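You operate a simulated robot arm through the tools that you are given. There is no shell and no other tool.

You are at the controls of a simulated two-armed robot. One attempt, no reset.

Task
Chamber three has tripped: switch off, set the fan to 3, reset and restart.
Fine: press reset once, with the run switch off; leave it running with HIGH between 11.5 and 13 bar.

It is judged by the outcome, as a careful person would: the job done as asked, and still so three seconds after it is handed in. It fails if anything else is knocked over, pushed out of place, dropped, spilled or broken.

Robot
Two 7-joint arms with two-finger parallel grippers on one trunk that stands fixed in place. Base frame: the origin is at the foot of the trunk, x ahead of it, y to its left, z up. Lengths are in mm, angles in degrees, forces in N, time in s.
The left shoulder is at [43, 152, 989], the right one opposite. With the tool pointing down near the work surface each hand reaches from about 100 to 660 mm from the base axis, measured 20 degrees to its own side. Payload 3.91 kg a hand.
The TCP of each hand is the grasp point between the finger pads, 30 mm short of the fingertips. In the tool frame z runs along the fingers and y along their closing line. The gripper opens to 110 mm. The fingers are 20 mm wide and 10 mm thick; the gripper's body (48 by 112 mm) begins 55 mm behind the TCP.
Orientation is that of the tool frame in the base frame, as [roll, pitch, yaw] about the fixed x, y, z axes, in that order (R = Rz(yaw) Ry(pitch) Rx(roll)). With the fingers straight down and closing along the base's y, the tool's x points along the base's -x, its y along +y and its z along -z.

Tools
- The arms move only by the tool arm_command. It takes "left_rows", "right_rows" or both (then of equal length, played together; a hand with none holds still); each is one flat list of numbers, 6 for each row, row after row: the shift along the tool's x, y, z in mm, then the turn, a rotation vector about the tool's x, y, z in degrees. In form: [dx, dy, dz, wx, wy, wz, dx, dy, dz, wx, wy, wz, ...]. A call has 1 to 20 rows; each row shifts and turns the commanded pose from where the row before left it, along the tool's axes as they then stand. "left_grip" and "right_grip" are, for a hand that has rows, the finger opening in mm, from 0 to 110, set as the call begins (left out, the last holds). Rows are played at 5 a second. More than 50 mm and 8.6 degrees between two rows, or a gripper value outside its range, and nothing of the call is played. A pose out of reach is approached as far as the arm can. The call stops where the force on the tool passes 90 N (or 10 N more than at its start, if that is more) or the arm is blocked; 0.2 s more then pass. Each finger travels about 153 mm/s and halts on what it meets, pressing with about 41 N; the grip force reading is that of the motor and also rises with nothing between the fingers. The clock runs only during rows and for 0.2 s after the last one: add rows that do not move to give the fingers time. It gives the time, the measured TCP pose, the force on the tool (base axes), the opening and the grip force at its end, in the units of the frame above (readings bear some noise), with the torque about the TCP (base axes, N m) and any sound that the robot's microphone picked up.
- Cameras (640 x 400 px; columns grow to the right, rows downward): "scene" is now at [107.6, 42.6, 1139.6]; the picture's right is [0.52, -0.85, -0.00], its down [-0.51, -0.31, -0.80] and it looks along [0.68, 0.42, -0.60] (base axes); focal length 332 px, centre (320, 200). "left" rides on the left gripper at [73, -17, -103] in its tool frame; the picture's right is [0.23, 0.97, 0.00], its down [-0.76, 0.18, -0.62] and it looks along [-0.61, 0.14, 0.78] (tool axes); focal length 222 px, centre (320, 200). "right" rides on the right gripper at [72, 17, -103] in its tool frame; the picture's right is [-0.23, 0.97, 0.00], its down [-0.76, -0.18, -0.62] and it looks along [-0.61, -0.14, 0.78] (tool axes); focal length 222 px, centre (320, 200).
- capture(camera): a new picture of that camera. The clock stands still meanwhile.
- lift_body(by): slides the trunk up (or, below 0, down) by that many mm; the arms and the scene camera ride with it, the base frame stays. It gives what a move gives, with no picture.
- aim_head(pan, tilt): turns the head with the scene camera to pan (to the left, within 80 degrees either way) and tilt (down, from -29 to 69), counted from straight ahead of the robot. It gives what a move gives.
- locate(camera, pixels): for up to 12 pixels [column, row] of the newest picture of that camera ("zoom" is the newest enlarged one), the place [x, y, z] in the base frame of the surface seen there, good to about 2 mm, but the place of the scene camera against the robot may be out by one fixed shift of up to 25 mm in any direction. The clock stands still meanwhile.
- zoom(camera, box): a new picture of the part [left, top, right, bottom] of that camera's present view, enlarged. The clock stands still meanwhile.
- hand_in(): hands the job in; it is judged then, once.

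Open the grippers and draw the arms clear of the work before you hand the job in, unless the task says otherwise.

The tools are called after "Emit:" by a JSON object that holds its "api" and its "payload". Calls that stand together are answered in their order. arm_command: Moves the arms, as the interface text tells. Its arguments: {"type":"object","properties":{"left_rows":{"type":"array","items":{"type":"number"}},"left_grip":{"type":"number"},"right_rows":{"type":"array","items":{"type":"number"}},"right_grip":{"type":"number"}},"required":[]} The other tools are called the same way: lift_body (by) moves the trunk up or down; aim_head (pan, tilt) turns the head that bears the scene camera; capture (camera) takes a picture; locate (camera, pixels) gives the place of the surface under pixels of a picture; zoom (camera, box) takes an enlarged picture of a part of a camera's view; hand_in () hands the job in.

At the start:

```text
t: 0.0
left_tool_pos: [263.1, 339.9, 929.5]
left_ee_rot: [179.2, 0.7, -179.7]
left_force: [-0.3, -0.2, 0.2]
left_ft_torque: [0.01, -0.03, 0.01]
left_opening: 109.7
left_gripper_force: 0.0
right_tool_pos: [460.0, 18.1, 868.8]
right_ee_rot: [179.6, 0.6, -180.0]
right_force: [0.1, -0.2, 0.5]
right_ft_torque: [-0.01, 0.0, -0.01]
right_opening: 110.1
right_gripper_force: 0.0
trunk travel left (down, up): [-230.0, 253.0]
head pan, tilt (commanded): [31.6, 37.6]
```

scene: 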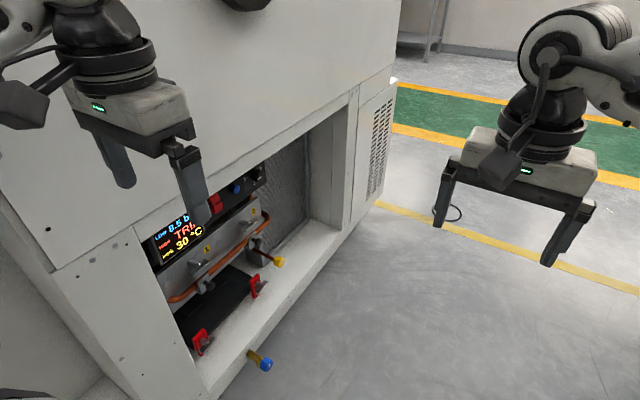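
right: 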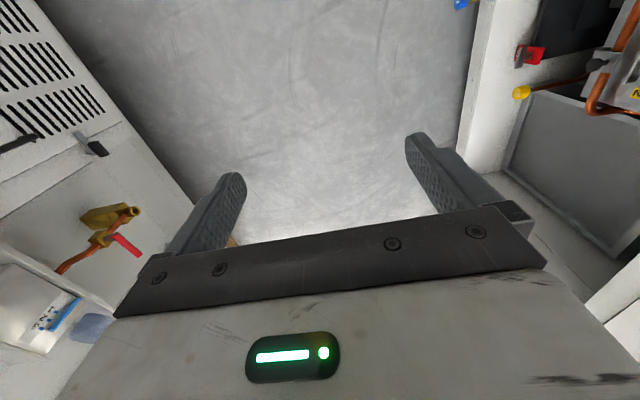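
left: 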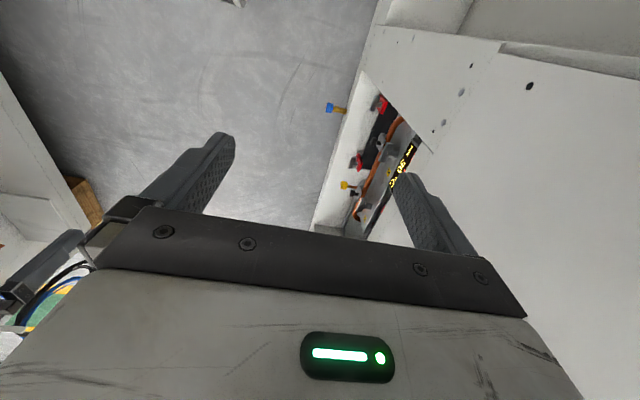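

The scene shows a cabinet at left with an opening containing a display (about [175,240]) with LOW 8.5 b, HIGH TRIP, 30 °C. I'll zoom in to read the panel.

Emit:
{"api": "zoom", "payload": {"camera": "scene", "box": [130, 150, 290, 250]}}

Emit:
{"api": "zoom", "payload": {"camera": "scene", "box": [130, 220, 330, 390]}}

Emit:
{"api": "zoom", "payload": {"camera": "scene", "box": [0, 60, 400, 400]}}

```text
4.00 times, centred on (210, 200) of scene
```

zoom: 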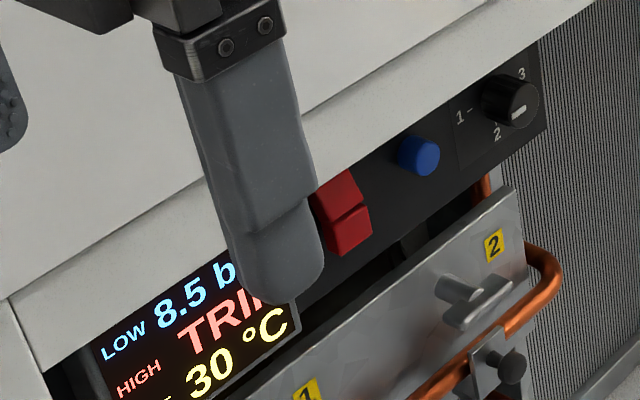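

```text
2.35 times, centred on (230, 305) of scene
```

zoom: 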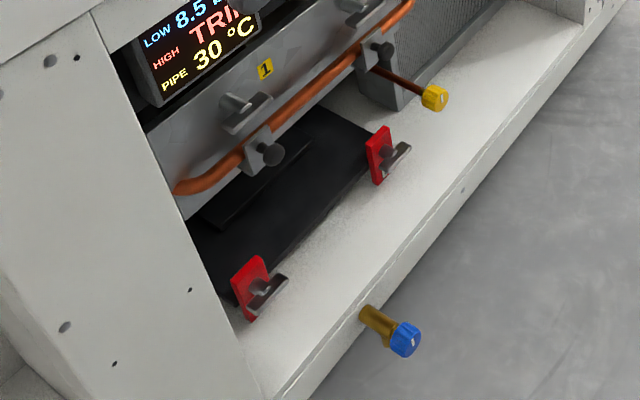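

```text
1.18 times, centred on (200, 230) of scene
```

zoom: 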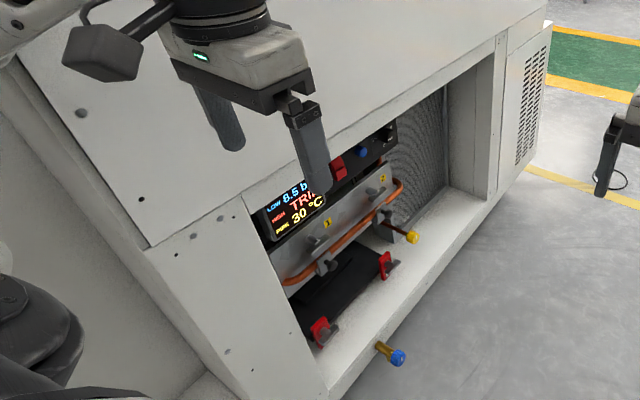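

The panel has a display, a red rocker switch, a blue reset button and a fan knob (1-2-3). I need to look around to check which cabinet is chamber three, and see labels.

Emit:
{"api": "aim_head", "payload": {"pan": 0, "tilt": 40}}

Emit:
{"api": "capture", "payload": {"camera": "scene"}}

Emit:
{"api": "aim_head", "payload": {"pan": -50, "tilt": 35}}

Emit:
{"api": "capture", "payload": {"camera": "scene"}}

Emit:
{"api": "aim_head", "payload": {"pan": 65, "tilt": 30}}

Emit:
{"api": "capture", "payload": {"camera": "scene"}}

```text
t: 1.0
left_tool_pos: [261.2, 339.4, 928.8]
left_ee_rot: [178.9, 0.7, -179.8]
left_force: [0.5, -0.4, 0.4]
left_ft_torque: [0.0, -0.02, 0.02]
left_opening: 110.1
left_gripper_force: 0.0
right_tool_pos: [459.5, 18.7, 867.3]
right_ee_rot: [179.6, 0.6, 179.9]
right_force: [-0.2, 0.7, 0.6]
right_ft_torque: [0.02, 0.0, -0.02]
right_opening: 110.0
right_gripper_force: 0.1
trunk travel left (down, up): [-230.0, 253.0]
head pan, tilt (commanded): [0.0, 40.0]
```

```text
taken
```

scene: 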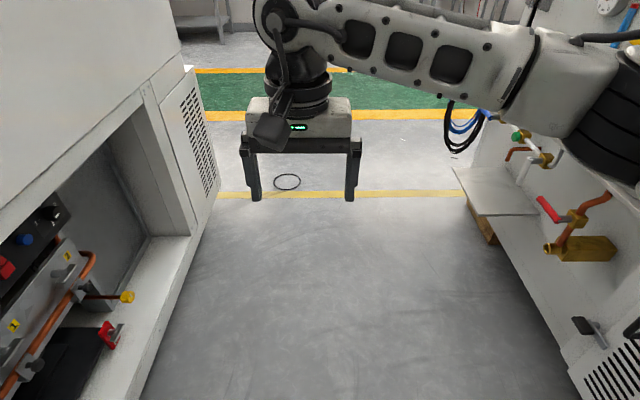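

```text
t: 2.1
left_tool_pos: [262.9, 340.2, 928.8]
left_ee_rot: [179.0, 0.6, -179.8]
left_force: [0.1, -0.4, 0.1]
left_ft_torque: [0.01, 0.04, 0.0]
left_opening: 110.0
left_gripper_force: 0.1
right_tool_pos: [459.4, 18.2, 868.8]
right_ee_rot: [179.6, 0.5, 180.0]
right_force: [-0.2, 0.3, 0.1]
right_ft_torque: [-0.02, -0.02, -0.02]
right_opening: 109.8
right_gripper_force: 0.1
trunk travel left (down, up): [-230.0, 253.0]
head pan, tilt (commanded): [-50.0, 35.0]
```

```text
taken
```

scene: 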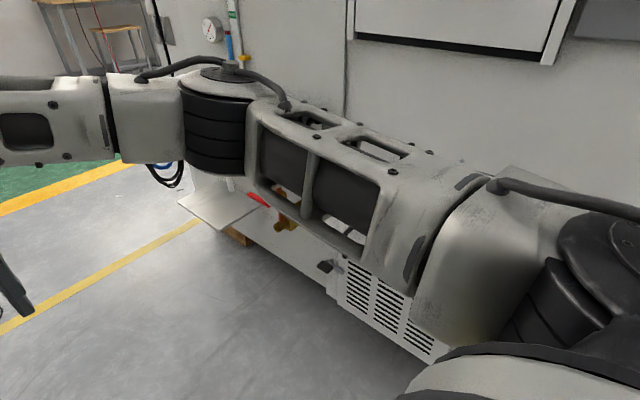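

```text
t: 4.1
left_tool_pos: [262.2, 341.2, 929.0]
left_ee_rot: [179.0, 0.7, -179.7]
left_force: [-0.2, 0.1, 0.2]
left_ft_torque: [-0.03, -0.01, 0.0]
left_opening: 109.7
left_gripper_force: 0.0
right_tool_pos: [459.3, 18.4, 867.9]
right_ee_rot: [179.5, 0.5, 180.0]
right_force: [0.2, -0.3, -0.3]
right_ft_torque: [0.01, -0.01, 0.01]
right_opening: 109.9
right_gripper_force: 0.0
trunk travel left (down, up): [-230.0, 253.0]
head pan, tilt (commanded): [65.0, 30.0]
```

```text
taken
```

scene: 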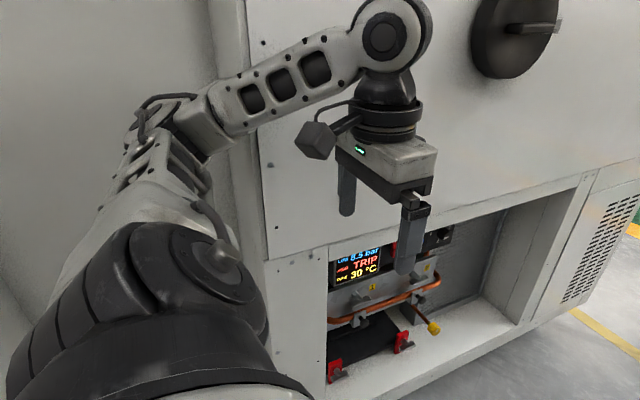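

The display, switch and knob sit in the recessed opening of the left cabinet facing -y. I'll locate key points: display (355,265), switch, knob (437,240), cabinet face (310,270), sill.

Emit:
{"api": "locate", "payload": {"camera": "scene", "pixels": [[340, 255], [370, 270], [440, 240], [420, 245], [310, 270], [300, 170], [450, 200], [560, 200], [470, 340], [345, 320], [433, 328], [500, 250]]}}

Emit:
{"api": "zoom", "payload": {"camera": "scene", "box": [300, 200, 500, 320]}}

```text
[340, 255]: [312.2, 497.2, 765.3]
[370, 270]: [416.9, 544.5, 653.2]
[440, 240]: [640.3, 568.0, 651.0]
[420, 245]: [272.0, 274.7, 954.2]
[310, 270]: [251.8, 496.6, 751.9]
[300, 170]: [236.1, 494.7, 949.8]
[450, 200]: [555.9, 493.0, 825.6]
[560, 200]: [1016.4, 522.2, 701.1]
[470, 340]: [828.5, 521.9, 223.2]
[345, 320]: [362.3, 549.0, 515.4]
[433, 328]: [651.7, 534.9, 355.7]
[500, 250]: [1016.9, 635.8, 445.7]
```

```text
3.20 times, centred on (400, 260) of scene
```

zoom: 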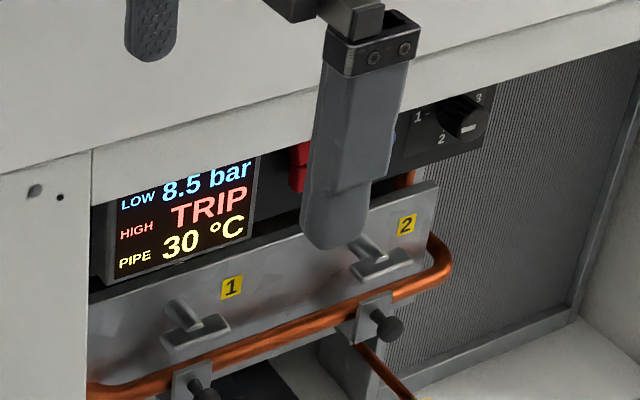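

Panel is roughly x 320–680, y ~545–570, z ~650. Before lowering the trunk for a straighter view I check the right side's clearance under the right arm.

Emit:
{"api": "aim_head", "payload": {"pan": -25, "tilt": 45}}

Emit:
{"api": "capture", "payload": {"camera": "scene"}}

Emit:
{"api": "capture", "payload": {"camera": "right"}}

Emit:
{"api": "capture", "payload": {"camera": "left"}}

```text
t: 5.7
left_tool_pos: [262.5, 339.6, 927.4]
left_ee_rot: [178.9, 0.7, -179.8]
left_force: [-0.4, 0.6, -0.7]
left_ft_torque: [0.01, -0.01, -0.01]
left_opening: 109.9
left_gripper_force: 0.1
right_tool_pos: [458.6, 18.2, 866.8]
right_ee_rot: [179.6, 0.5, -180.0]
right_force: [0.3, 0.3, -0.2]
right_ft_torque: [0.01, 0.02, 0.01]
right_opening: 110.0
right_gripper_force: 0.0
trunk travel left (down, up): [-230.0, 253.0]
head pan, tilt (commanded): [-25.0, 45.0]
```

```text
taken
```

scene: 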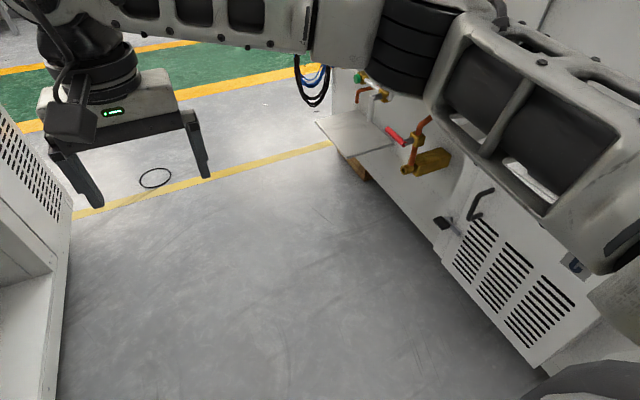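

```text
taken
```

right: 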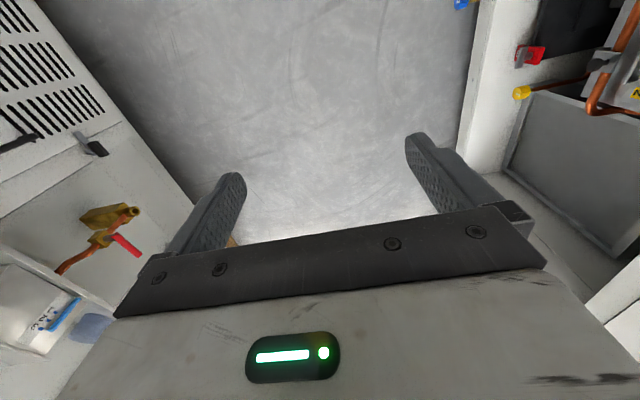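

```text
taken
```

left: 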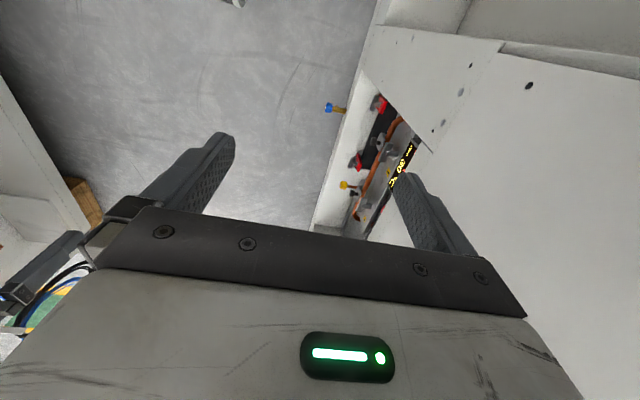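

Emit:
{"api": "locate", "payload": {"camera": "scene", "pixels": [[430, 165], [405, 140], [480, 205], [440, 222], [570, 265], [500, 290], [360, 140], [520, 165], [575, 345], [620, 310], [335, 80], [600, 110]]}}

Emit:
{"api": "locate", "payload": {"camera": "left", "pixels": [[328, 107], [347, 185], [356, 162], [378, 103], [400, 175], [330, 215], [440, 80], [410, 150]]}}

```text
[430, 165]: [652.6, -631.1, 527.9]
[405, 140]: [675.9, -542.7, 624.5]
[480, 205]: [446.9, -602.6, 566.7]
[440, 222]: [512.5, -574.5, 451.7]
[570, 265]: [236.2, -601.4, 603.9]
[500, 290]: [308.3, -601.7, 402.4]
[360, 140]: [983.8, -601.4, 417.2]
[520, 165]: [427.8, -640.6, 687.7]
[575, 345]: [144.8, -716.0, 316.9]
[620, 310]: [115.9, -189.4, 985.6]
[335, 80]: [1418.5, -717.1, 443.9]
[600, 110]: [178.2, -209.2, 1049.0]
```

```text
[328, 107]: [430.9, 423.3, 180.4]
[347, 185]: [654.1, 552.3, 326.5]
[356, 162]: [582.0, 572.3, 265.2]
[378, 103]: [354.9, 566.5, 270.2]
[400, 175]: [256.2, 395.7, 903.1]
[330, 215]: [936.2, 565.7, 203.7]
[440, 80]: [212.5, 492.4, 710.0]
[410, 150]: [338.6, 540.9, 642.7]
```

Right-hand unit is beyond y=-540, clear of the right arm. I lower the trunk 200 mm for a straighter view of the panel and better reach.

Emit:
{"api": "lift_body", "payload": {"by": -200}}

Emit:
{"api": "aim_head", "payload": {"pan": 50, "tilt": 25}}

Emit:
{"api": "capture", "payload": {"camera": "scene"}}

```text
t: 7.9
left_tool_pos: [265.2, 341.1, 730.2]
left_ee_rot: [178.4, 0.8, -179.6]
left_force: [-0.4, -0.4, 0.2]
left_ft_torque: [0.04, 0.01, -0.05]
left_opening: 109.9
left_gripper_force: 0.0
right_tool_pos: [462.4, 17.2, 667.7]
right_ee_rot: [179.2, 0.3, 180.0]
right_force: [-0.3, -0.8, 0.2]
right_ft_torque: [0.06, -0.01, 0.0]
right_opening: 110.3
right_gripper_force: 0.1
trunk travel left (down, up): [-30.0, 453.0]
head pan, tilt (commanded): [-25.0, 45.0]
```

```text
t: 9.4
left_tool_pos: [264.7, 339.2, 731.1]
left_ee_rot: [178.4, 0.8, -179.8]
left_force: [-0.2, -0.2, 0.0]
left_ft_torque: [0.0, 0.0, -0.01]
left_opening: 110.0
left_gripper_force: 0.0
right_tool_pos: [461.7, 18.2, 667.2]
right_ee_rot: [179.3, 0.4, -180.0]
right_force: [0.7, 0.8, 0.0]
right_ft_torque: [-0.01, -0.02, 0.02]
right_opening: 110.0
right_gripper_force: 0.0
trunk travel left (down, up): [-30.0, 453.0]
head pan, tilt (commanded): [50.0, 25.0]
```

```text
taken
```

scene: 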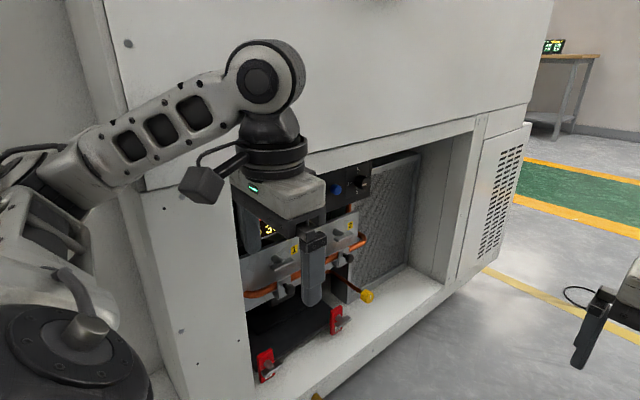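

The left hand hides the panel. I move the right hand aside to -y and bring the left hand forward along +x (tool -x) before rotating it to point at the panel.

Emit:
{"api": "arm_command", "payload": {"left_rows": [-40, 0, 0, 0, 0, 0, -40, 0, 0, 0, 0, 0, -40, 0, 0, 0, 0, 0, -40, 0, 0, 0, 0, 0, -30, 0, 0, 0, 0, 0], "right_rows": [0, -40, 0, 0, 0, 0, 0, -40, 0, 0, 0, 0, 0, -40, 0, 0, 0, 0, 0, -40, 0, 0, 0, 0, 0, -40, 0, 0, 0, 0]}}

Emit:
{"api": "capture", "payload": {"camera": "scene"}}

```text
t: 10.0
left_tool_pos: [277.8, 362.8, 722.7]
left_ee_rot: [171.0, 2.4, -179.9]
left_force: [-0.1, 0.7, 0.9]
left_ft_torque: [0.03, -0.02, 0.02]
left_opening: 110.0
left_gripper_force: 0.1
right_tool_pos: [458.8, -64.0, 670.9]
right_ee_rot: [179.2, 1.2, 180.0]
right_force: [0.6, 0.6, 0.7]
right_ft_torque: [-0.03, 0.01, 0.0]
right_opening: 110.0
right_gripper_force: 0.1
trunk travel left (down, up): [-30.0, 453.0]
head pan, tilt (commanded): [50.0, 25.0]
stopped in row 3 (left hand): the arm was blocked; the commanded pose is now the measured one
```

```text
taken
```

scene: 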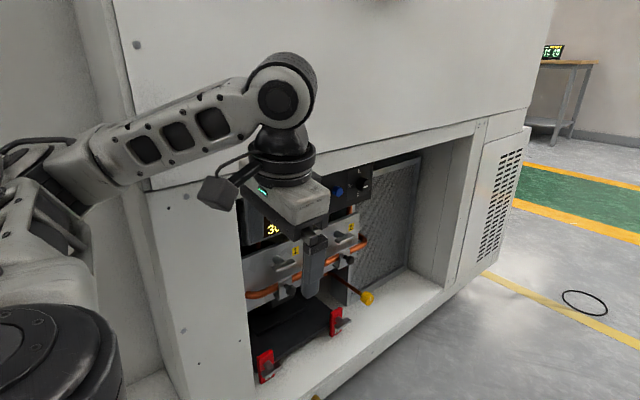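

The left arm was blocked; likely its elbow (around pixel 90,160) touches the cabinet face. I locate the arm's parts.

Emit:
{"api": "locate", "payload": {"camera": "scene", "pixels": [[60, 180], [90, 165], [110, 160], [120, 210], [150, 120], [285, 95], [300, 70], [210, 190], [150, 210], [40, 240], [50, 340], [10, 150]]}}

Emit:
{"api": "aim_head", "payload": {"pan": 78, "tilt": 20}}

Emit:
{"api": "capture", "payload": {"camera": "scene"}}

```text
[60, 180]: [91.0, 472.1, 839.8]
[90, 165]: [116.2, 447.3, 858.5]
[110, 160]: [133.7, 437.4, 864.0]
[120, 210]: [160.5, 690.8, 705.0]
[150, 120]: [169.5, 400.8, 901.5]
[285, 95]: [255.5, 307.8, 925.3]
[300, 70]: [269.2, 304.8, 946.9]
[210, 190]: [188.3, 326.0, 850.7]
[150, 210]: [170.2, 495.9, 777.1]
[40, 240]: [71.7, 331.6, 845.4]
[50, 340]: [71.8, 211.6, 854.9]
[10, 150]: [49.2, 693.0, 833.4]
```

```text
t: 11.0
left_tool_pos: [278.3, 363.5, 723.4]
left_ee_rot: [170.9, 2.5, 179.8]
left_force: [-0.4, -0.2, 0.5]
left_ft_torque: [0.01, 0.0, 0.03]
left_opening: 109.8
left_gripper_force: 0.1
right_tool_pos: [457.7, -64.5, 670.7]
right_ee_rot: [179.3, 1.1, 180.0]
right_force: [-0.1, 0.4, -0.9]
right_ft_torque: [-0.03, -0.01, 0.01]
right_opening: 109.9
right_gripper_force: 0.1
trunk travel left (down, up): [-30.0, 453.0]
head pan, tilt (commanded): [78.0, 20.0]
```

```text
taken
```

scene: 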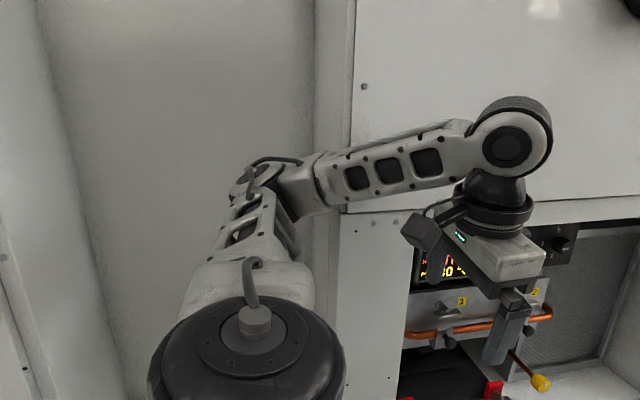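

The elbow (about x 85, y 490) is caught against the cabinet edge. I back off and raise the left hand so the elbow lifts in, while moving the right hand farther away.

Emit:
{"api": "arm_command", "payload": {"left_rows": [15, -20, 0, 4, 0, 0, 0, -20, -10, 4, 0, 0, 0, -10, -40, 0, 0, 0, 0, -10, -40, 0, 0, 0, 0, 0, -40, 0, 0, 0, 0, 0, -40, 0, 0, 0, 0, 0, -40, 0, 0, 0, 0, 0, -40, 0, 0, 0], "right_rows": [0, -20, 0, 0, 0, 0, 0, -20, 0, 0, 0, 0, 0, -20, 0, 0, 0, 0, 0, -20, 0, 0, 0, 0, 0, -20, 0, 0, 0, 0, 0, -20, 0, 0, 0, 0, 0, -20, 0, 0, 0, 0, 0, 0, 0, 0, 0, 0]}}

Emit:
{"api": "capture", "payload": {"camera": "scene"}}

```text
t: 12.1
left_tool_pos: [221.2, 313.5, 727.1]
left_ee_rot: [-176.8, -15.8, 179.6]
left_force: [0.4, 0.1, 0.2]
left_ft_torque: [0.01, -0.01, 0.0]
left_opening: 110.1
left_gripper_force: 0.0
right_tool_pos: [461.0, -151.0, 672.3]
right_ee_rot: [179.4, 0.7, 179.9]
right_force: [-0.8, 0.4, -0.3]
right_ft_torque: [0.02, 0.03, -0.01]
right_opening: 109.8
right_gripper_force: 0.1
trunk travel left (down, up): [-30.0, 453.0]
head pan, tilt (commanded): [78.0, 20.0]
stopped in row 5 (left hand): the arm was blocked; the commanded pose is now the measured one
```

```text
taken
```

scene: 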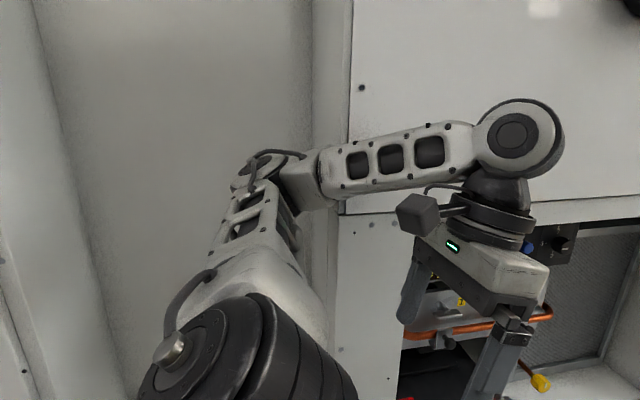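

The hand tilted rather than rose, so the forearm or elbow is still jammed on the cabinet's left edge. I locate the arm surfaces near the edge.

Emit:
{"api": "locate", "payload": {"camera": "scene", "pixels": [[275, 155], [300, 155], [325, 165], [335, 185], [320, 205], [290, 200], [240, 175], [345, 160], [342, 225], [330, 240], [350, 130], [260, 220]]}}

Emit:
{"api": "zoom", "payload": {"camera": "scene", "box": [200, 110, 400, 260]}}

```text
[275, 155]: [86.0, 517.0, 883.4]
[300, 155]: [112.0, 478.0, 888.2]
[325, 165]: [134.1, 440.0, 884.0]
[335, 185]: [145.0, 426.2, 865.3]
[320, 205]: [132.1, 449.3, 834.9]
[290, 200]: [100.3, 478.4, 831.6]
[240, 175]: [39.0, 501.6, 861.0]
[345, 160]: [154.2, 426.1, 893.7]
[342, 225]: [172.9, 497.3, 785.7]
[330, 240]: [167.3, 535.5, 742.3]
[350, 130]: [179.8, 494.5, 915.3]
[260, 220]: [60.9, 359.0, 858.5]
```

```text
2.67 times, centred on (300, 185) of scene
```

zoom: 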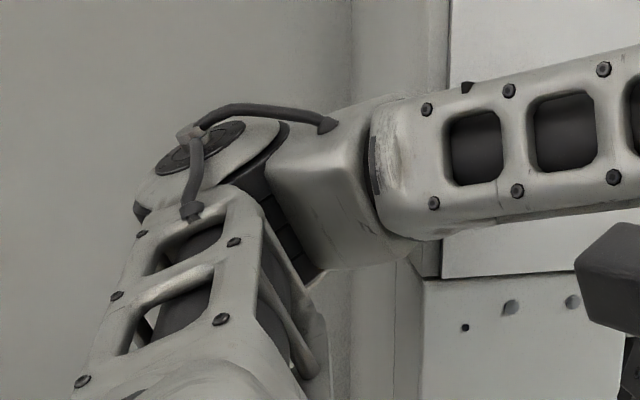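

The forearm appears to press the cabinet's front-left corner (x≈165–190, y≈495). Before freeing it I look up to learn the cabinet's extent above.

Emit:
{"api": "aim_head", "payload": {"pan": 60, "tilt": -20}}

Emit:
{"api": "capture", "payload": {"camera": "scene"}}

Emit:
{"api": "capture", "payload": {"camera": "left"}}

```text
t: 13.2
left_tool_pos: [222.9, 314.1, 728.2]
left_ee_rot: [-176.7, -15.2, 179.8]
left_force: [0.1, 0.2, 0.0]
left_ft_torque: [-0.02, 0.02, 0.0]
left_opening: 109.7
left_gripper_force: 0.0
right_tool_pos: [461.1, -151.4, 670.5]
right_ee_rot: [179.3, 0.8, 179.8]
right_force: [-0.5, -0.6, -0.4]
right_ft_torque: [0.02, 0.04, 0.01]
right_opening: 110.1
right_gripper_force: 0.2
trunk travel left (down, up): [-30.0, 453.0]
head pan, tilt (commanded): [60.0, -20.0]
```

```text
taken
```

scene: 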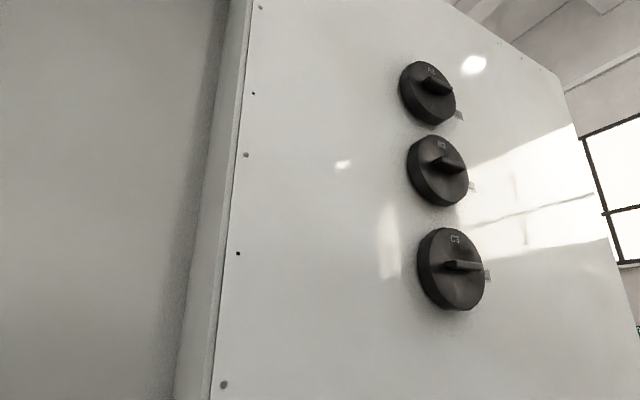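

```text
taken
```

left: 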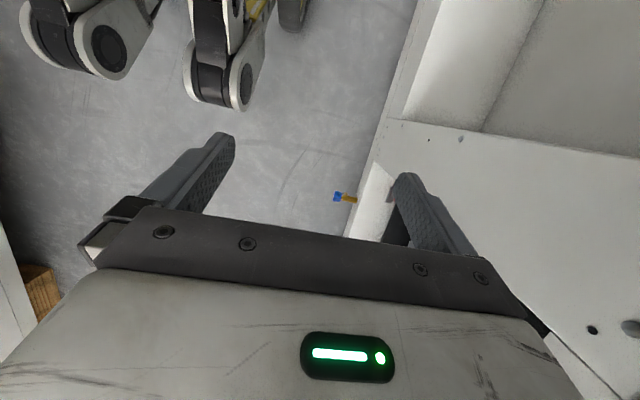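

The forearm must leave the corner: I try small slow steps, moving the hand toward -y and a little up while straightening the tilt, watching whether it tracks.

Emit:
{"api": "arm_command", "payload": {"left_rows": [0, -10, 0, 0, -1.5, 0, 0, -10, 0, 0, -1.5, 0, 0, -10, -3, 0, -1.5, 0, 0, -10, -3, 0, -1.5, 0, 0, -10, -5, 0, -1.5, 0, 0, -10, -5, 0, -1.5, 0, 0, -10, -5, 0, -1.5, 0, 0, -10, -5, 0, -1.5, 0]}}

Emit:
{"api": "aim_head", "payload": {"pan": 78, "tilt": 20}}

Emit:
{"api": "capture", "payload": {"camera": "scene"}}

```text
t: 15.1
left_tool_pos: [227.1, 263.1, 752.6]
left_ee_rot: [-173.5, -4.1, -172.2]
left_force: [-0.1, 0.1, 0.4]
left_ft_torque: [-0.01, -0.01, 0.03]
left_opening: 109.8
left_gripper_force: 0.0
right_tool_pos: [461.5, -147.6, 670.6]
right_ee_rot: [179.8, 0.6, 179.9]
right_force: [0.4, -0.6, 1.7]
right_ft_torque: [0.0, 0.01, 0.02]
right_opening: 110.5
right_gripper_force: 0.1
trunk travel left (down, up): [-30.0, 453.0]
head pan, tilt (commanded): [60.0, -20.0]
stopped in row 8 (left hand): the arm was blocked; the commanded pose is now the measured one
```

```text
t: 16.2
left_tool_pos: [226.6, 262.8, 752.6]
left_ee_rot: [-173.4, -3.8, -172.0]
left_force: [0.7, 0.5, -0.8]
left_ft_torque: [-0.03, 0.02, -0.01]
left_opening: 110.2
left_gripper_force: 0.1
right_tool_pos: [461.0, -148.1, 668.5]
right_ee_rot: [179.9, 0.6, 179.9]
right_force: [0.4, 0.0, -0.2]
right_ft_torque: [0.02, 0.04, 0.01]
right_opening: 110.0
right_gripper_force: 0.0
trunk travel left (down, up): [-30.0, 453.0]
head pan, tilt (commanded): [78.0, 20.0]
```

```text
taken
```

scene: 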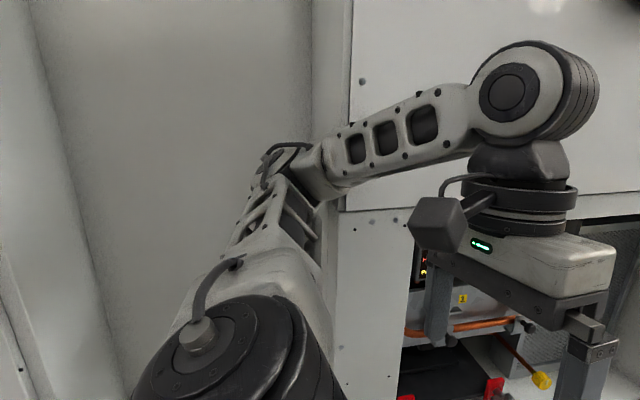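

It progressed but -y motion swings the elbow into the corner. Pure upward with slight -x should lift the elbow; I try that in small steps.

Emit:
{"api": "arm_command", "payload": {"left_rows": [8, 0, -4, 0, 0, 0, 8, 0, -8, 0, 0, 0, 6, 0, -12, 0, 0, 0, 4, 0, -15, 0, 0, 0, 4, 0, -15, 0, 0, 0, 4, 0, -15, 0, 0, 0, 0, 0, -15, 0, 0, 0, 0, 0, -15, 0, 0, 0, 0, 0, -15, 0, 0, 0, 0, 0, -15, 0, 0, 0]}}

Emit:
{"api": "capture", "payload": {"camera": "scene"}}

```text
t: 18.4
left_tool_pos: [207.5, 268.9, 878.0]
left_ee_rot: [-173.7, -4.6, -172.7]
left_force: [-0.1, -0.7, 0.7]
left_ft_torque: [0.01, -0.01, -0.04]
left_opening: 110.0
left_gripper_force: 0.0
left hand out of reach, approached as far as the arm can: row 10
right_tool_pos: [464.4, -146.3, 664.8]
right_ee_rot: [-179.9, 0.1, 179.9]
right_force: [-0.5, -0.3, -0.4]
right_ft_torque: [-0.04, 0.02, 0.01]
right_opening: 110.2
right_gripper_force: 0.2
trunk travel left (down, up): [-30.0, 453.0]
head pan, tilt (commanded): [78.0, 20.0]
```

```text
taken
```

scene: 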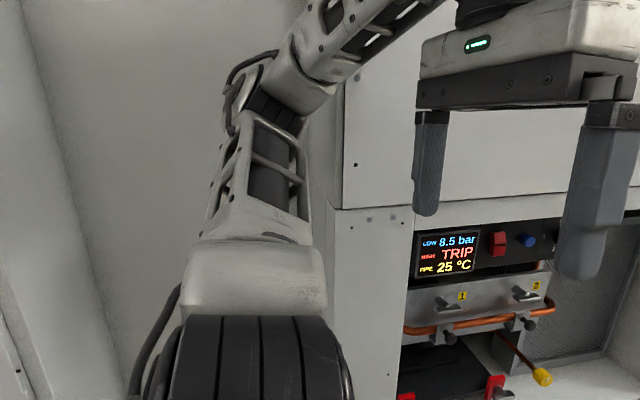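

The arm rose and the elbow lifted; panel now visible (LOW 8.5, TRIP, PIPE 25 °C). I locate the elbow's new position relative to the corner.

Emit:
{"api": "locate", "payload": {"camera": "scene", "pixels": [[250, 100], [285, 85], [310, 60], [300, 110], [260, 180], [350, 30], [240, 80], [330, 80], [300, 190], [250, 270]]}}

Emit:
{"api": "zoom", "payload": {"camera": "scene", "box": [390, 210, 590, 335]}}

```text
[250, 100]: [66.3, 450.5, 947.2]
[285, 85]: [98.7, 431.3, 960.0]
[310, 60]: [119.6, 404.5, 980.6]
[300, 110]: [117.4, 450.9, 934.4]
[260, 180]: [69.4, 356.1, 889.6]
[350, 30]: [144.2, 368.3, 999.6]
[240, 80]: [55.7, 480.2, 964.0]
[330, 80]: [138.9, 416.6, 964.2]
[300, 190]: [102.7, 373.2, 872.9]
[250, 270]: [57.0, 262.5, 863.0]
```

```text
3.20 times, centred on (490, 272) of scene
```

zoom: 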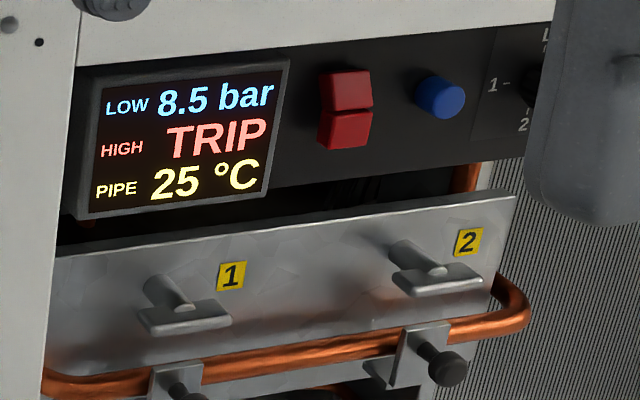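

Elbow is at about (85,450,960). Raising further is limited by the wrist, so I rotate the hand about its wrist to point forward (+x), which frees it.

Emit:
{"api": "arm_command", "payload": {"left_rows": [-21, 0, 1, 0, -6, 0, -21, 0, 1, 0, -6, 0, -21, 0, 1, 0, -6, 0, -21, 0, 1, 0, -6, 0, -21, 0, 1, 0, -6, 0, -21, 0, 1, 0, -6, 0, -21, 0, 1, 0, -6, 0, -21, 0, 1, 0, -6, 0, -21, 0, 1, 0, -6, 0, -21, 0, 1, 0, -6, 0]}}

Emit:
{"api": "aim_head", "payload": {"pan": 70, "tilt": 0}}

Emit:
{"api": "capture", "payload": {"camera": "scene"}}

```text
t: 20.8
left_tool_pos: [345.4, 339.4, 986.7]
left_ee_rot: [-157.9, 60.7, -147.3]
left_force: [1.0, -0.1, 0.2]
left_ft_torque: [-0.01, -0.04, 0.0]
left_opening: 109.9
left_gripper_force: 0.1
right_tool_pos: [453.0, -153.5, 675.1]
right_ee_rot: [178.8, 1.8, 179.9]
right_force: [0.2, 0.0, 0.3]
right_ft_torque: [0.02, -0.02, 0.01]
right_opening: 109.9
right_gripper_force: 0.0
trunk travel left (down, up): [-30.0, 453.0]
head pan, tilt (commanded): [78.0, 20.0]
stopped in row 10 (left hand): the arm was blocked; the commanded pose is now the measured one
```

```text
t: 21.6
left_tool_pos: [346.1, 340.8, 983.9]
left_ee_rot: [-158.2, 60.3, -147.1]
left_force: [0.5, 0.2, -0.3]
left_ft_torque: [-0.04, -0.01, 0.01]
left_opening: 110.0
left_gripper_force: 0.0
right_tool_pos: [454.2, -154.8, 674.4]
right_ee_rot: [178.9, 1.6, 180.0]
right_force: [-0.2, -0.7, 0.5]
right_ft_torque: [0.03, -0.01, 0.01]
right_opening: 109.9
right_gripper_force: 0.0
trunk travel left (down, up): [-30.0, 453.0]
head pan, tilt (commanded): [70.0, 0.0]
```

```text
taken
```

scene: 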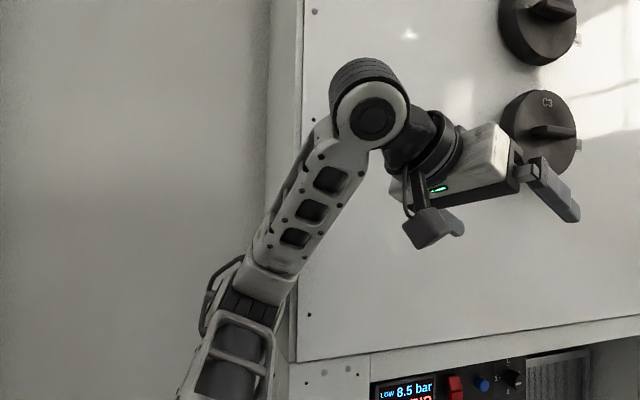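

The hand now points forward (+x) as wanted but the arm was blocked again at the end. I locate elbow and forearm points near the corner.

Emit:
{"api": "locate", "payload": {"camera": "scene", "pixels": [[245, 290], [270, 285], [290, 285], [300, 235], [215, 305], [240, 360], [275, 320], [370, 115], [340, 170], [565, 205], [298, 300], [300, 330]]}}

Emit:
{"api": "zoom", "payload": {"camera": "scene", "box": [170, 200, 370, 325]}}

```text
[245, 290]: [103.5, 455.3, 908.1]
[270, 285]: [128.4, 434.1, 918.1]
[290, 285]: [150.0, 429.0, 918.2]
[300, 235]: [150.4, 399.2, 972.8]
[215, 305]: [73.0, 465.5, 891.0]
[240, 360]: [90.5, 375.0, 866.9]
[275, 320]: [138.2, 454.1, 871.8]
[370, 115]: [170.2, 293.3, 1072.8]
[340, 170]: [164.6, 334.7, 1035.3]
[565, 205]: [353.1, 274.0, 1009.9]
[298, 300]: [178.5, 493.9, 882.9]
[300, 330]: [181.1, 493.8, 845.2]
```

```text
3.20 times, centred on (270, 262) of scene
```

zoom: 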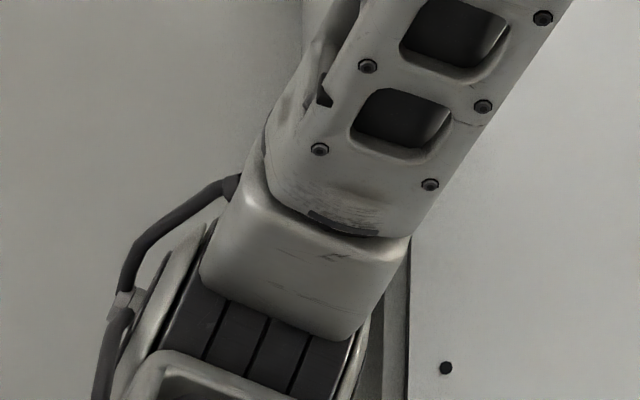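

Elbow side is touching the corner again (x≈150). With the hand pointing forward I lift straight up with a small -x component so the elbow rises and swings clear.

Emit:
{"api": "arm_command", "payload": {"left_rows": [0, 0, -10, 0, 0, 0, -9, -1, -15, 0, 0, 0, -13, -3, -11, 0, 0, 0, -13, -3, -7, 0, 0, 0, -13, -3, -7, 0, 0, 0, -13, -3, -7, 0, 0, 0, -13, -3, -7, 0, 0, 0, -13, -3, -7, 0, 0, 0, -13, -3, -7, 0, 0, 0, -13, -3, -7, 0, 0, 0, -13, -3, -7, 0, 0, 0, -13, -3, -7, 0, 0, 0]}}

Emit:
{"api": "capture", "payload": {"camera": "scene"}}

```text
t: 22.6
left_tool_pos: [311.8, 402.1, 1008.3]
left_ee_rot: [-152.2, 56.1, -134.0]
left_force: [-0.1, 0.0, -0.6]
left_ft_torque: [0.02, 0.0, 0.0]
left_opening: 110.1
left_gripper_force: 0.1
right_tool_pos: [457.9, -151.3, 671.2]
right_ee_rot: [179.4, 0.9, 179.9]
right_force: [-0.5, 0.3, -0.6]
right_ft_torque: [-0.02, -0.03, 0.01]
right_opening: 109.9
right_gripper_force: 0.0
trunk travel left (down, up): [-30.0, 453.0]
head pan, tilt (commanded): [70.0, 0.0]
stopped in row 4 (left hand): the arm was blocked; the commanded pose is now the measured one
```

```text
taken
```

scene: 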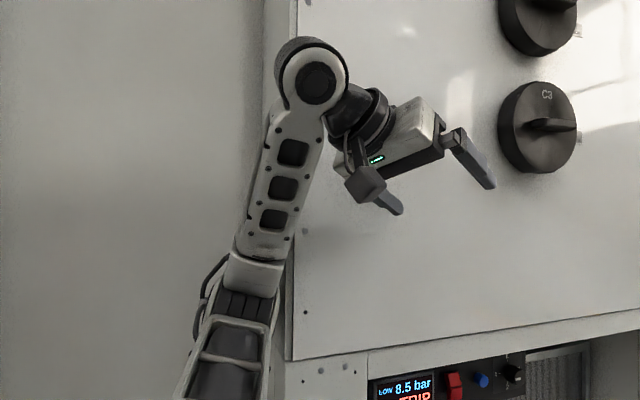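

The hand drifted to y≈402 while blocked. I now draw it back in -x/-y with a small lift (base −50, −120, +40) in slow steps so the elbow swings up and away from the corner.

Emit:
{"api": "arm_command", "payload": {"left_rows": [2.9, -8.3, -7.2, 0, 0, 0, 2.9, -8.3, -7.2, 0, 0, 0, 2.9, -8.3, -7.2, 0, 0, 0, 2.9, -8.3, -7.2, 0, 0, 0, 2.9, -8.3, -7.2, 0, 0, 0, 2.9, -8.3, -7.2, 0, 0, 0, 2.9, -8.3, -7.2, 0, 0, 0, 2.9, -8.3, -7.2, 0, 0, 0, 2.9, -8.3, -7.2, 0, 0, 0, 2.9, -8.3, -7.2, 0, 0, 0, 2.9, -8.3, -7.2, 0, 0, 0, 2.9, -8.3, -7.2, 0, 0, 0]}}

Emit:
{"api": "capture", "payload": {"camera": "scene"}}

```text
t: 25.2
left_tool_pos: [279.7, 284.4, 1037.9]
left_ee_rot: [-154.2, 54.7, -136.2]
left_force: [-0.3, 1.1, -0.3]
left_ft_torque: [-0.01, 0.03, 0.0]
left_opening: 110.1
left_gripper_force: 0.0
right_tool_pos: [464.9, -146.3, 663.8]
right_ee_rot: [-180.0, 0.0, 179.9]
right_force: [0.0, 0.4, 0.0]
right_ft_torque: [0.01, 0.01, 0.01]
right_opening: 110.2
right_gripper_force: 0.1
trunk travel left (down, up): [-30.0, 453.0]
head pan, tilt (commanded): [70.0, 0.0]
```

```text
taken
```

scene: 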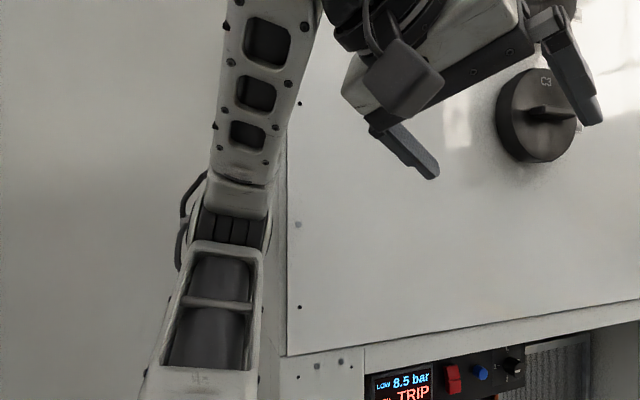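

That moved freely. I check the elbow's new position.

Emit:
{"api": "locate", "payload": {"camera": "scene", "pixels": [[235, 200], [265, 205], [210, 200], [240, 160], [270, 140], [220, 300], [205, 370], [285, 60], [265, 240], [190, 230]]}}

```text
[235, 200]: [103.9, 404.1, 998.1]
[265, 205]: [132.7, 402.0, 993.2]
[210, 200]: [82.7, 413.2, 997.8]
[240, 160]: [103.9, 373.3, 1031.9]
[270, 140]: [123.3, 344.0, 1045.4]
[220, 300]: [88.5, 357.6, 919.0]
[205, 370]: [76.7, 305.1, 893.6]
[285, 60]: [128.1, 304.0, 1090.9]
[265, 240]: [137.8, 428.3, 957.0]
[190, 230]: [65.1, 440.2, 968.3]
```

Elbow is at about (105,440,985), still near the face plane. I continue -y 110, +z 60 so it rises and comes inward.

Emit:
{"api": "arm_command", "payload": {"left_rows": [-0.5, -11.3, -5.2, 0, 0, 0, -0.5, -11.3, -5.2, 0, 0, 0, -0.5, -11.3, -5.2, 0, 0, 0, -0.5, -11.3, -5.2, 0, 0, 0, -0.5, -11.3, -5.2, 0, 0, 0, -0.5, -11.3, -5.2, 0, 0, 0, -0.5, -11.3, -5.2, 0, 0, 0, -0.5, -11.3, -5.2, 0, 0, 0, -0.5, -11.3, -5.2, 0, 0, 0, -0.5, -11.3, -5.2, 0, 0, 0]}}

Emit:
{"api": "capture", "payload": {"camera": "scene"}}

```text
t: 27.4
left_tool_pos: [280.0, 176.0, 1096.1]
left_ee_rot: [-154.1, 54.7, -136.4]
left_force: [-0.2, -0.4, 0.3]
left_ft_torque: [-0.02, -0.02, -0.05]
left_opening: 109.9
left_gripper_force: 0.0
right_tool_pos: [465.2, -147.0, 663.3]
right_ee_rot: [180.0, 0.0, 179.9]
right_force: [0.4, 0.0, -0.8]
right_ft_torque: [0.0, 0.03, 0.02]
right_opening: 110.4
right_gripper_force: 0.0
trunk travel left (down, up): [-30.0, 453.0]
head pan, tilt (commanded): [70.0, 0.0]
```

```text
taken
```

scene: 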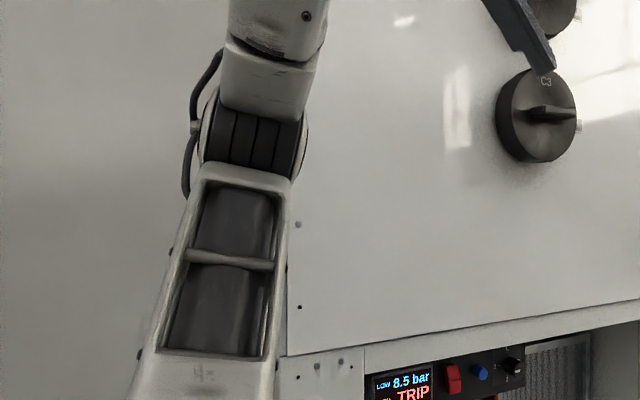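

The arm is free and the elbow is higher. Check elbow location before moving forward.

Emit:
{"api": "locate", "payload": {"camera": "scene", "pixels": [[250, 130], [300, 130], [210, 130], [240, 180], [270, 70], [275, 250], [535, 115], [570, 60]]}}

```text
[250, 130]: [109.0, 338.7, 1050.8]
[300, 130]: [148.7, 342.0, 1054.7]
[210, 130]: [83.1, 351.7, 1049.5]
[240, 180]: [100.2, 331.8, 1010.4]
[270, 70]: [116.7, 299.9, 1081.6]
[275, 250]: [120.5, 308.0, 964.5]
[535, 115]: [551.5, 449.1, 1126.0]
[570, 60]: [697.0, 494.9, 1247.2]
```

Elbow now ~ (115,385,1040), inside the face plane. Move the hand forward +x 240 mm with the elbow up.

Emit:
{"api": "arm_command", "payload": {"left_rows": [-8.3, -7.3, 16.6, 0, 0, 0, -8.3, -7.3, 16.6, 0, 0, 0, -8.3, -7.3, 16.6, 0, 0, 0, -8.3, -7.3, 16.6, 0, 0, 0, -8.3, -7.3, 16.6, 0, 0, 0, -8.3, -7.3, 16.6, 0, 0, 0, -8.3, -7.3, 16.6, 0, 0, 0, -8.3, -7.3, 16.6, 0, 0, 0, -8.3, -7.3, 16.6, 0, 0, 0, -8.3, -7.3, 16.6, 0, 0, 0, -8.3, -7.3, 16.6, 0, 0, 0, -8.3, -7.3, 16.6, 0, 0, 0]}}

Emit:
{"api": "aim_head", "payload": {"pan": 55, "tilt": 10}}

Emit:
{"api": "capture", "payload": {"camera": "scene"}}

```text
t: 30.0
left_tool_pos: [519.7, 173.7, 1095.6]
left_ee_rot: [-154.1, 54.7, -136.4]
left_force: [-0.4, 0.1, -0.6]
left_ft_torque: [-0.01, -0.01, 0.0]
left_opening: 110.2
left_gripper_force: 0.2
right_tool_pos: [465.0, -147.3, 663.6]
right_ee_rot: [-179.9, -0.1, 179.9]
right_force: [0.2, -0.1, 0.2]
right_ft_torque: [-0.01, -0.02, 0.02]
right_opening: 109.9
right_gripper_force: 0.1
trunk travel left (down, up): [-30.0, 453.0]
head pan, tilt (commanded): [70.0, 0.0]
```

```text
t: 30.7
left_tool_pos: [518.7, 175.0, 1095.7]
left_ee_rot: [-154.1, 54.7, -136.5]
left_force: [-0.8, 0.1, -0.2]
left_ft_torque: [-0.01, -0.01, -0.01]
left_opening: 110.1
left_gripper_force: 0.1
right_tool_pos: [464.2, -145.7, 663.3]
right_ee_rot: [179.9, 0.0, 180.0]
right_force: [1.0, -0.4, -0.7]
right_ft_torque: [0.03, -0.01, 0.01]
right_opening: 109.8
right_gripper_force: 0.0
trunk travel left (down, up): [-30.0, 453.0]
head pan, tilt (commanded): [55.0, 10.0]
```

```text
taken
```

scene: 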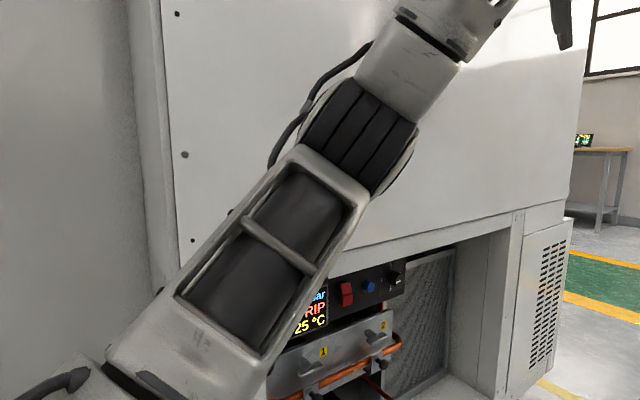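

The arm passed the corner. From this view I locate the switch (347,293), reset (369,286), knob (395,278) and zoom on the panel.

Emit:
{"api": "zoom", "payload": {"camera": "scene", "box": [300, 240, 460, 340]}}

Emit:
{"api": "locate", "payload": {"camera": "scene", "pixels": [[347, 288], [347, 300], [369, 286], [395, 278], [385, 300], [320, 300], [405, 262], [335, 275], [380, 340], [325, 352], [350, 385], [360, 250]]}}

```text
4.00 times, centred on (380, 290) of scene
```

zoom: 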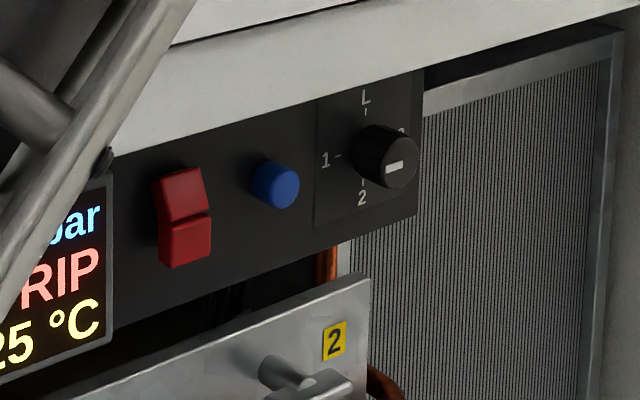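

```text
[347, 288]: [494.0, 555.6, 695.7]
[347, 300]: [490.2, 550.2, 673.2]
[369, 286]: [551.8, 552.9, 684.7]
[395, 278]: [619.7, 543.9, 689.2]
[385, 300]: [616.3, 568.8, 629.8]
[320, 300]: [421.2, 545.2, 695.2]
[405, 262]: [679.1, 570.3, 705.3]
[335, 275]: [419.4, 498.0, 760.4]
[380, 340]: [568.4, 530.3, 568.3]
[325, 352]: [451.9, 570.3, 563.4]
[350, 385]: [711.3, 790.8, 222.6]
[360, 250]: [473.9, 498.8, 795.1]
```

Panel in scene frame: switch ≈(492,552,684), reset ≈(552,550,685), knob ≈(620,544,689), with dial L/1/2/3. Next I lower the left hand along an outstretched path (base +217, 0, −300) so the elbow doesn't fold outward.

Emit:
{"api": "arm_command", "payload": {"left_rows": [10.2, 0, 22.5, 0, 0, 0, 10.2, 0, 22.5, 0, 0, 0, 10.2, 0, 22.5, 0, 0, 0, 10.2, 0, 22.5, 0, 0, 0, 10.2, 0, 22.5, 0, 0, 0, 10.2, 0, 22.5, 0, 0, 0, 10.2, 0, 22.5, 0, 0, 0, 10.2, 0, 22.5, 0, 0, 0, 10.2, 0, 22.5, 0, 0, 0, 10.2, 0, 22.5, 0, 0, 0, 10.2, 0, 22.5, 0, 0, 0, 10.2, 0, 22.5, 0, 0, 0, 10.2, 0, 22.5, 0, 0, 0, 10.2, 0, 22.5, 0, 0, 0, 10.2, 0, 22.5, 0, 0, 0]}}

Emit:
{"api": "capture", "payload": {"camera": "scene"}}

Emit:
{"api": "capture", "payload": {"camera": "left"}}

```text
t: 33.9
left_tool_pos: [735.3, 178.2, 796.4]
left_ee_rot: [-154.2, 54.6, -136.4]
left_force: [-0.4, 0.4, 0.2]
left_ft_torque: [0.02, 0.0, 0.04]
left_opening: 110.0
left_gripper_force: 0.1
right_tool_pos: [464.3, -147.2, 665.0]
right_ee_rot: [180.0, 0.0, 179.9]
right_force: [0.2, -0.2, 0.2]
right_ft_torque: [-0.01, 0.02, 0.01]
right_opening: 110.0
right_gripper_force: 0.1
trunk travel left (down, up): [-30.0, 453.0]
head pan, tilt (commanded): [55.0, 10.0]
```

```text
taken
```

scene: 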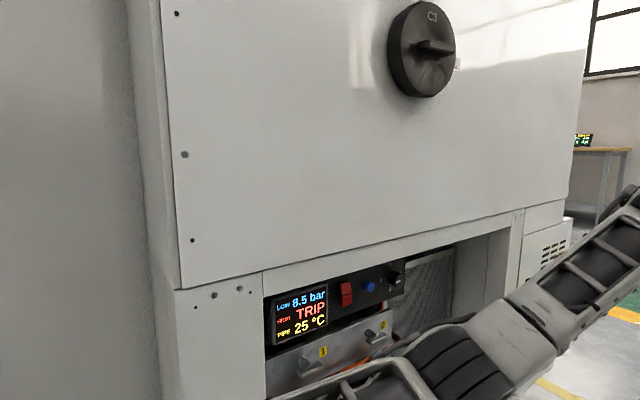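

```text
taken
```

left: 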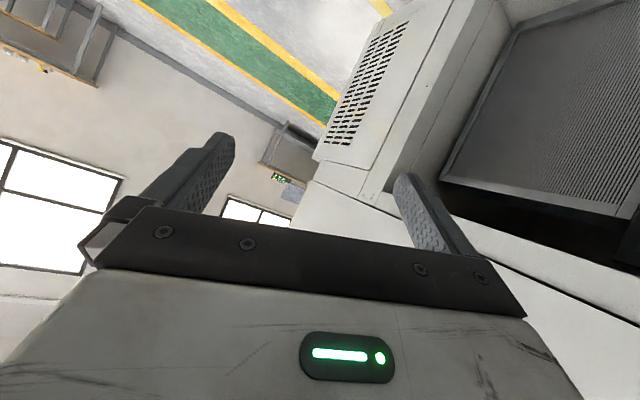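

The elbow is now inside and the panel is in plain view. I zoom to study the knob pointer and rocker.

Emit:
{"api": "zoom", "payload": {"camera": "scene", "box": [330, 255, 410, 305]}}

Emit:
{"api": "zoom", "payload": {"camera": "scene", "box": [260, 260, 340, 345]}}

Emit:
{"api": "locate", "payload": {"camera": "scene", "pixels": [[480, 350], [430, 370], [530, 330], [280, 310], [346, 290], [346, 300], [369, 287], [395, 277], [270, 262], [420, 250], [320, 285], [340, 360]]}}

```text
8.00 times, centred on (370, 280) of scene
```

zoom: 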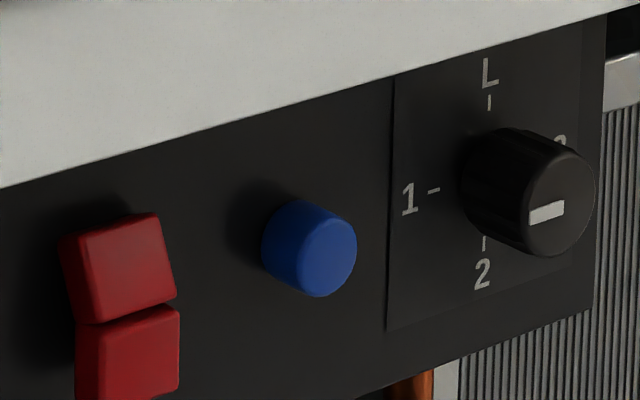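

```text
4.71 times, centred on (300, 302) of scene
```

zoom: 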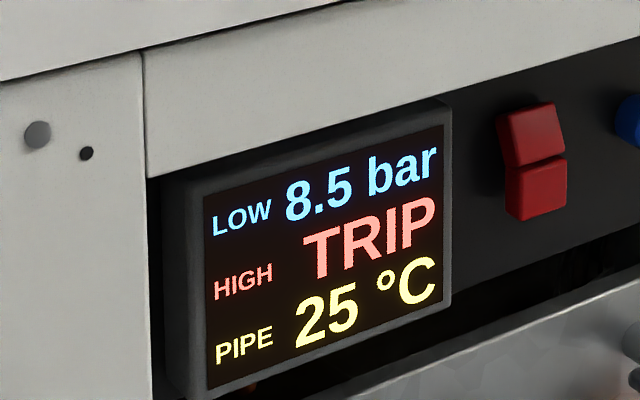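

```text
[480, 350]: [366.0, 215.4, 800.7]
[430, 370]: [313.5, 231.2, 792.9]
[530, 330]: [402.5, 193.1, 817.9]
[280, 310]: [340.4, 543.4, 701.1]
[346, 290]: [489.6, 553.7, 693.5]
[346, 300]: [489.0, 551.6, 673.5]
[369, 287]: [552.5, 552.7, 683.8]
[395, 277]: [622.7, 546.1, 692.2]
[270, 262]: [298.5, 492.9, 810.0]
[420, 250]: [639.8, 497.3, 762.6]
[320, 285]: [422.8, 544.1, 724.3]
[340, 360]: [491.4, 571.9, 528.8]
```

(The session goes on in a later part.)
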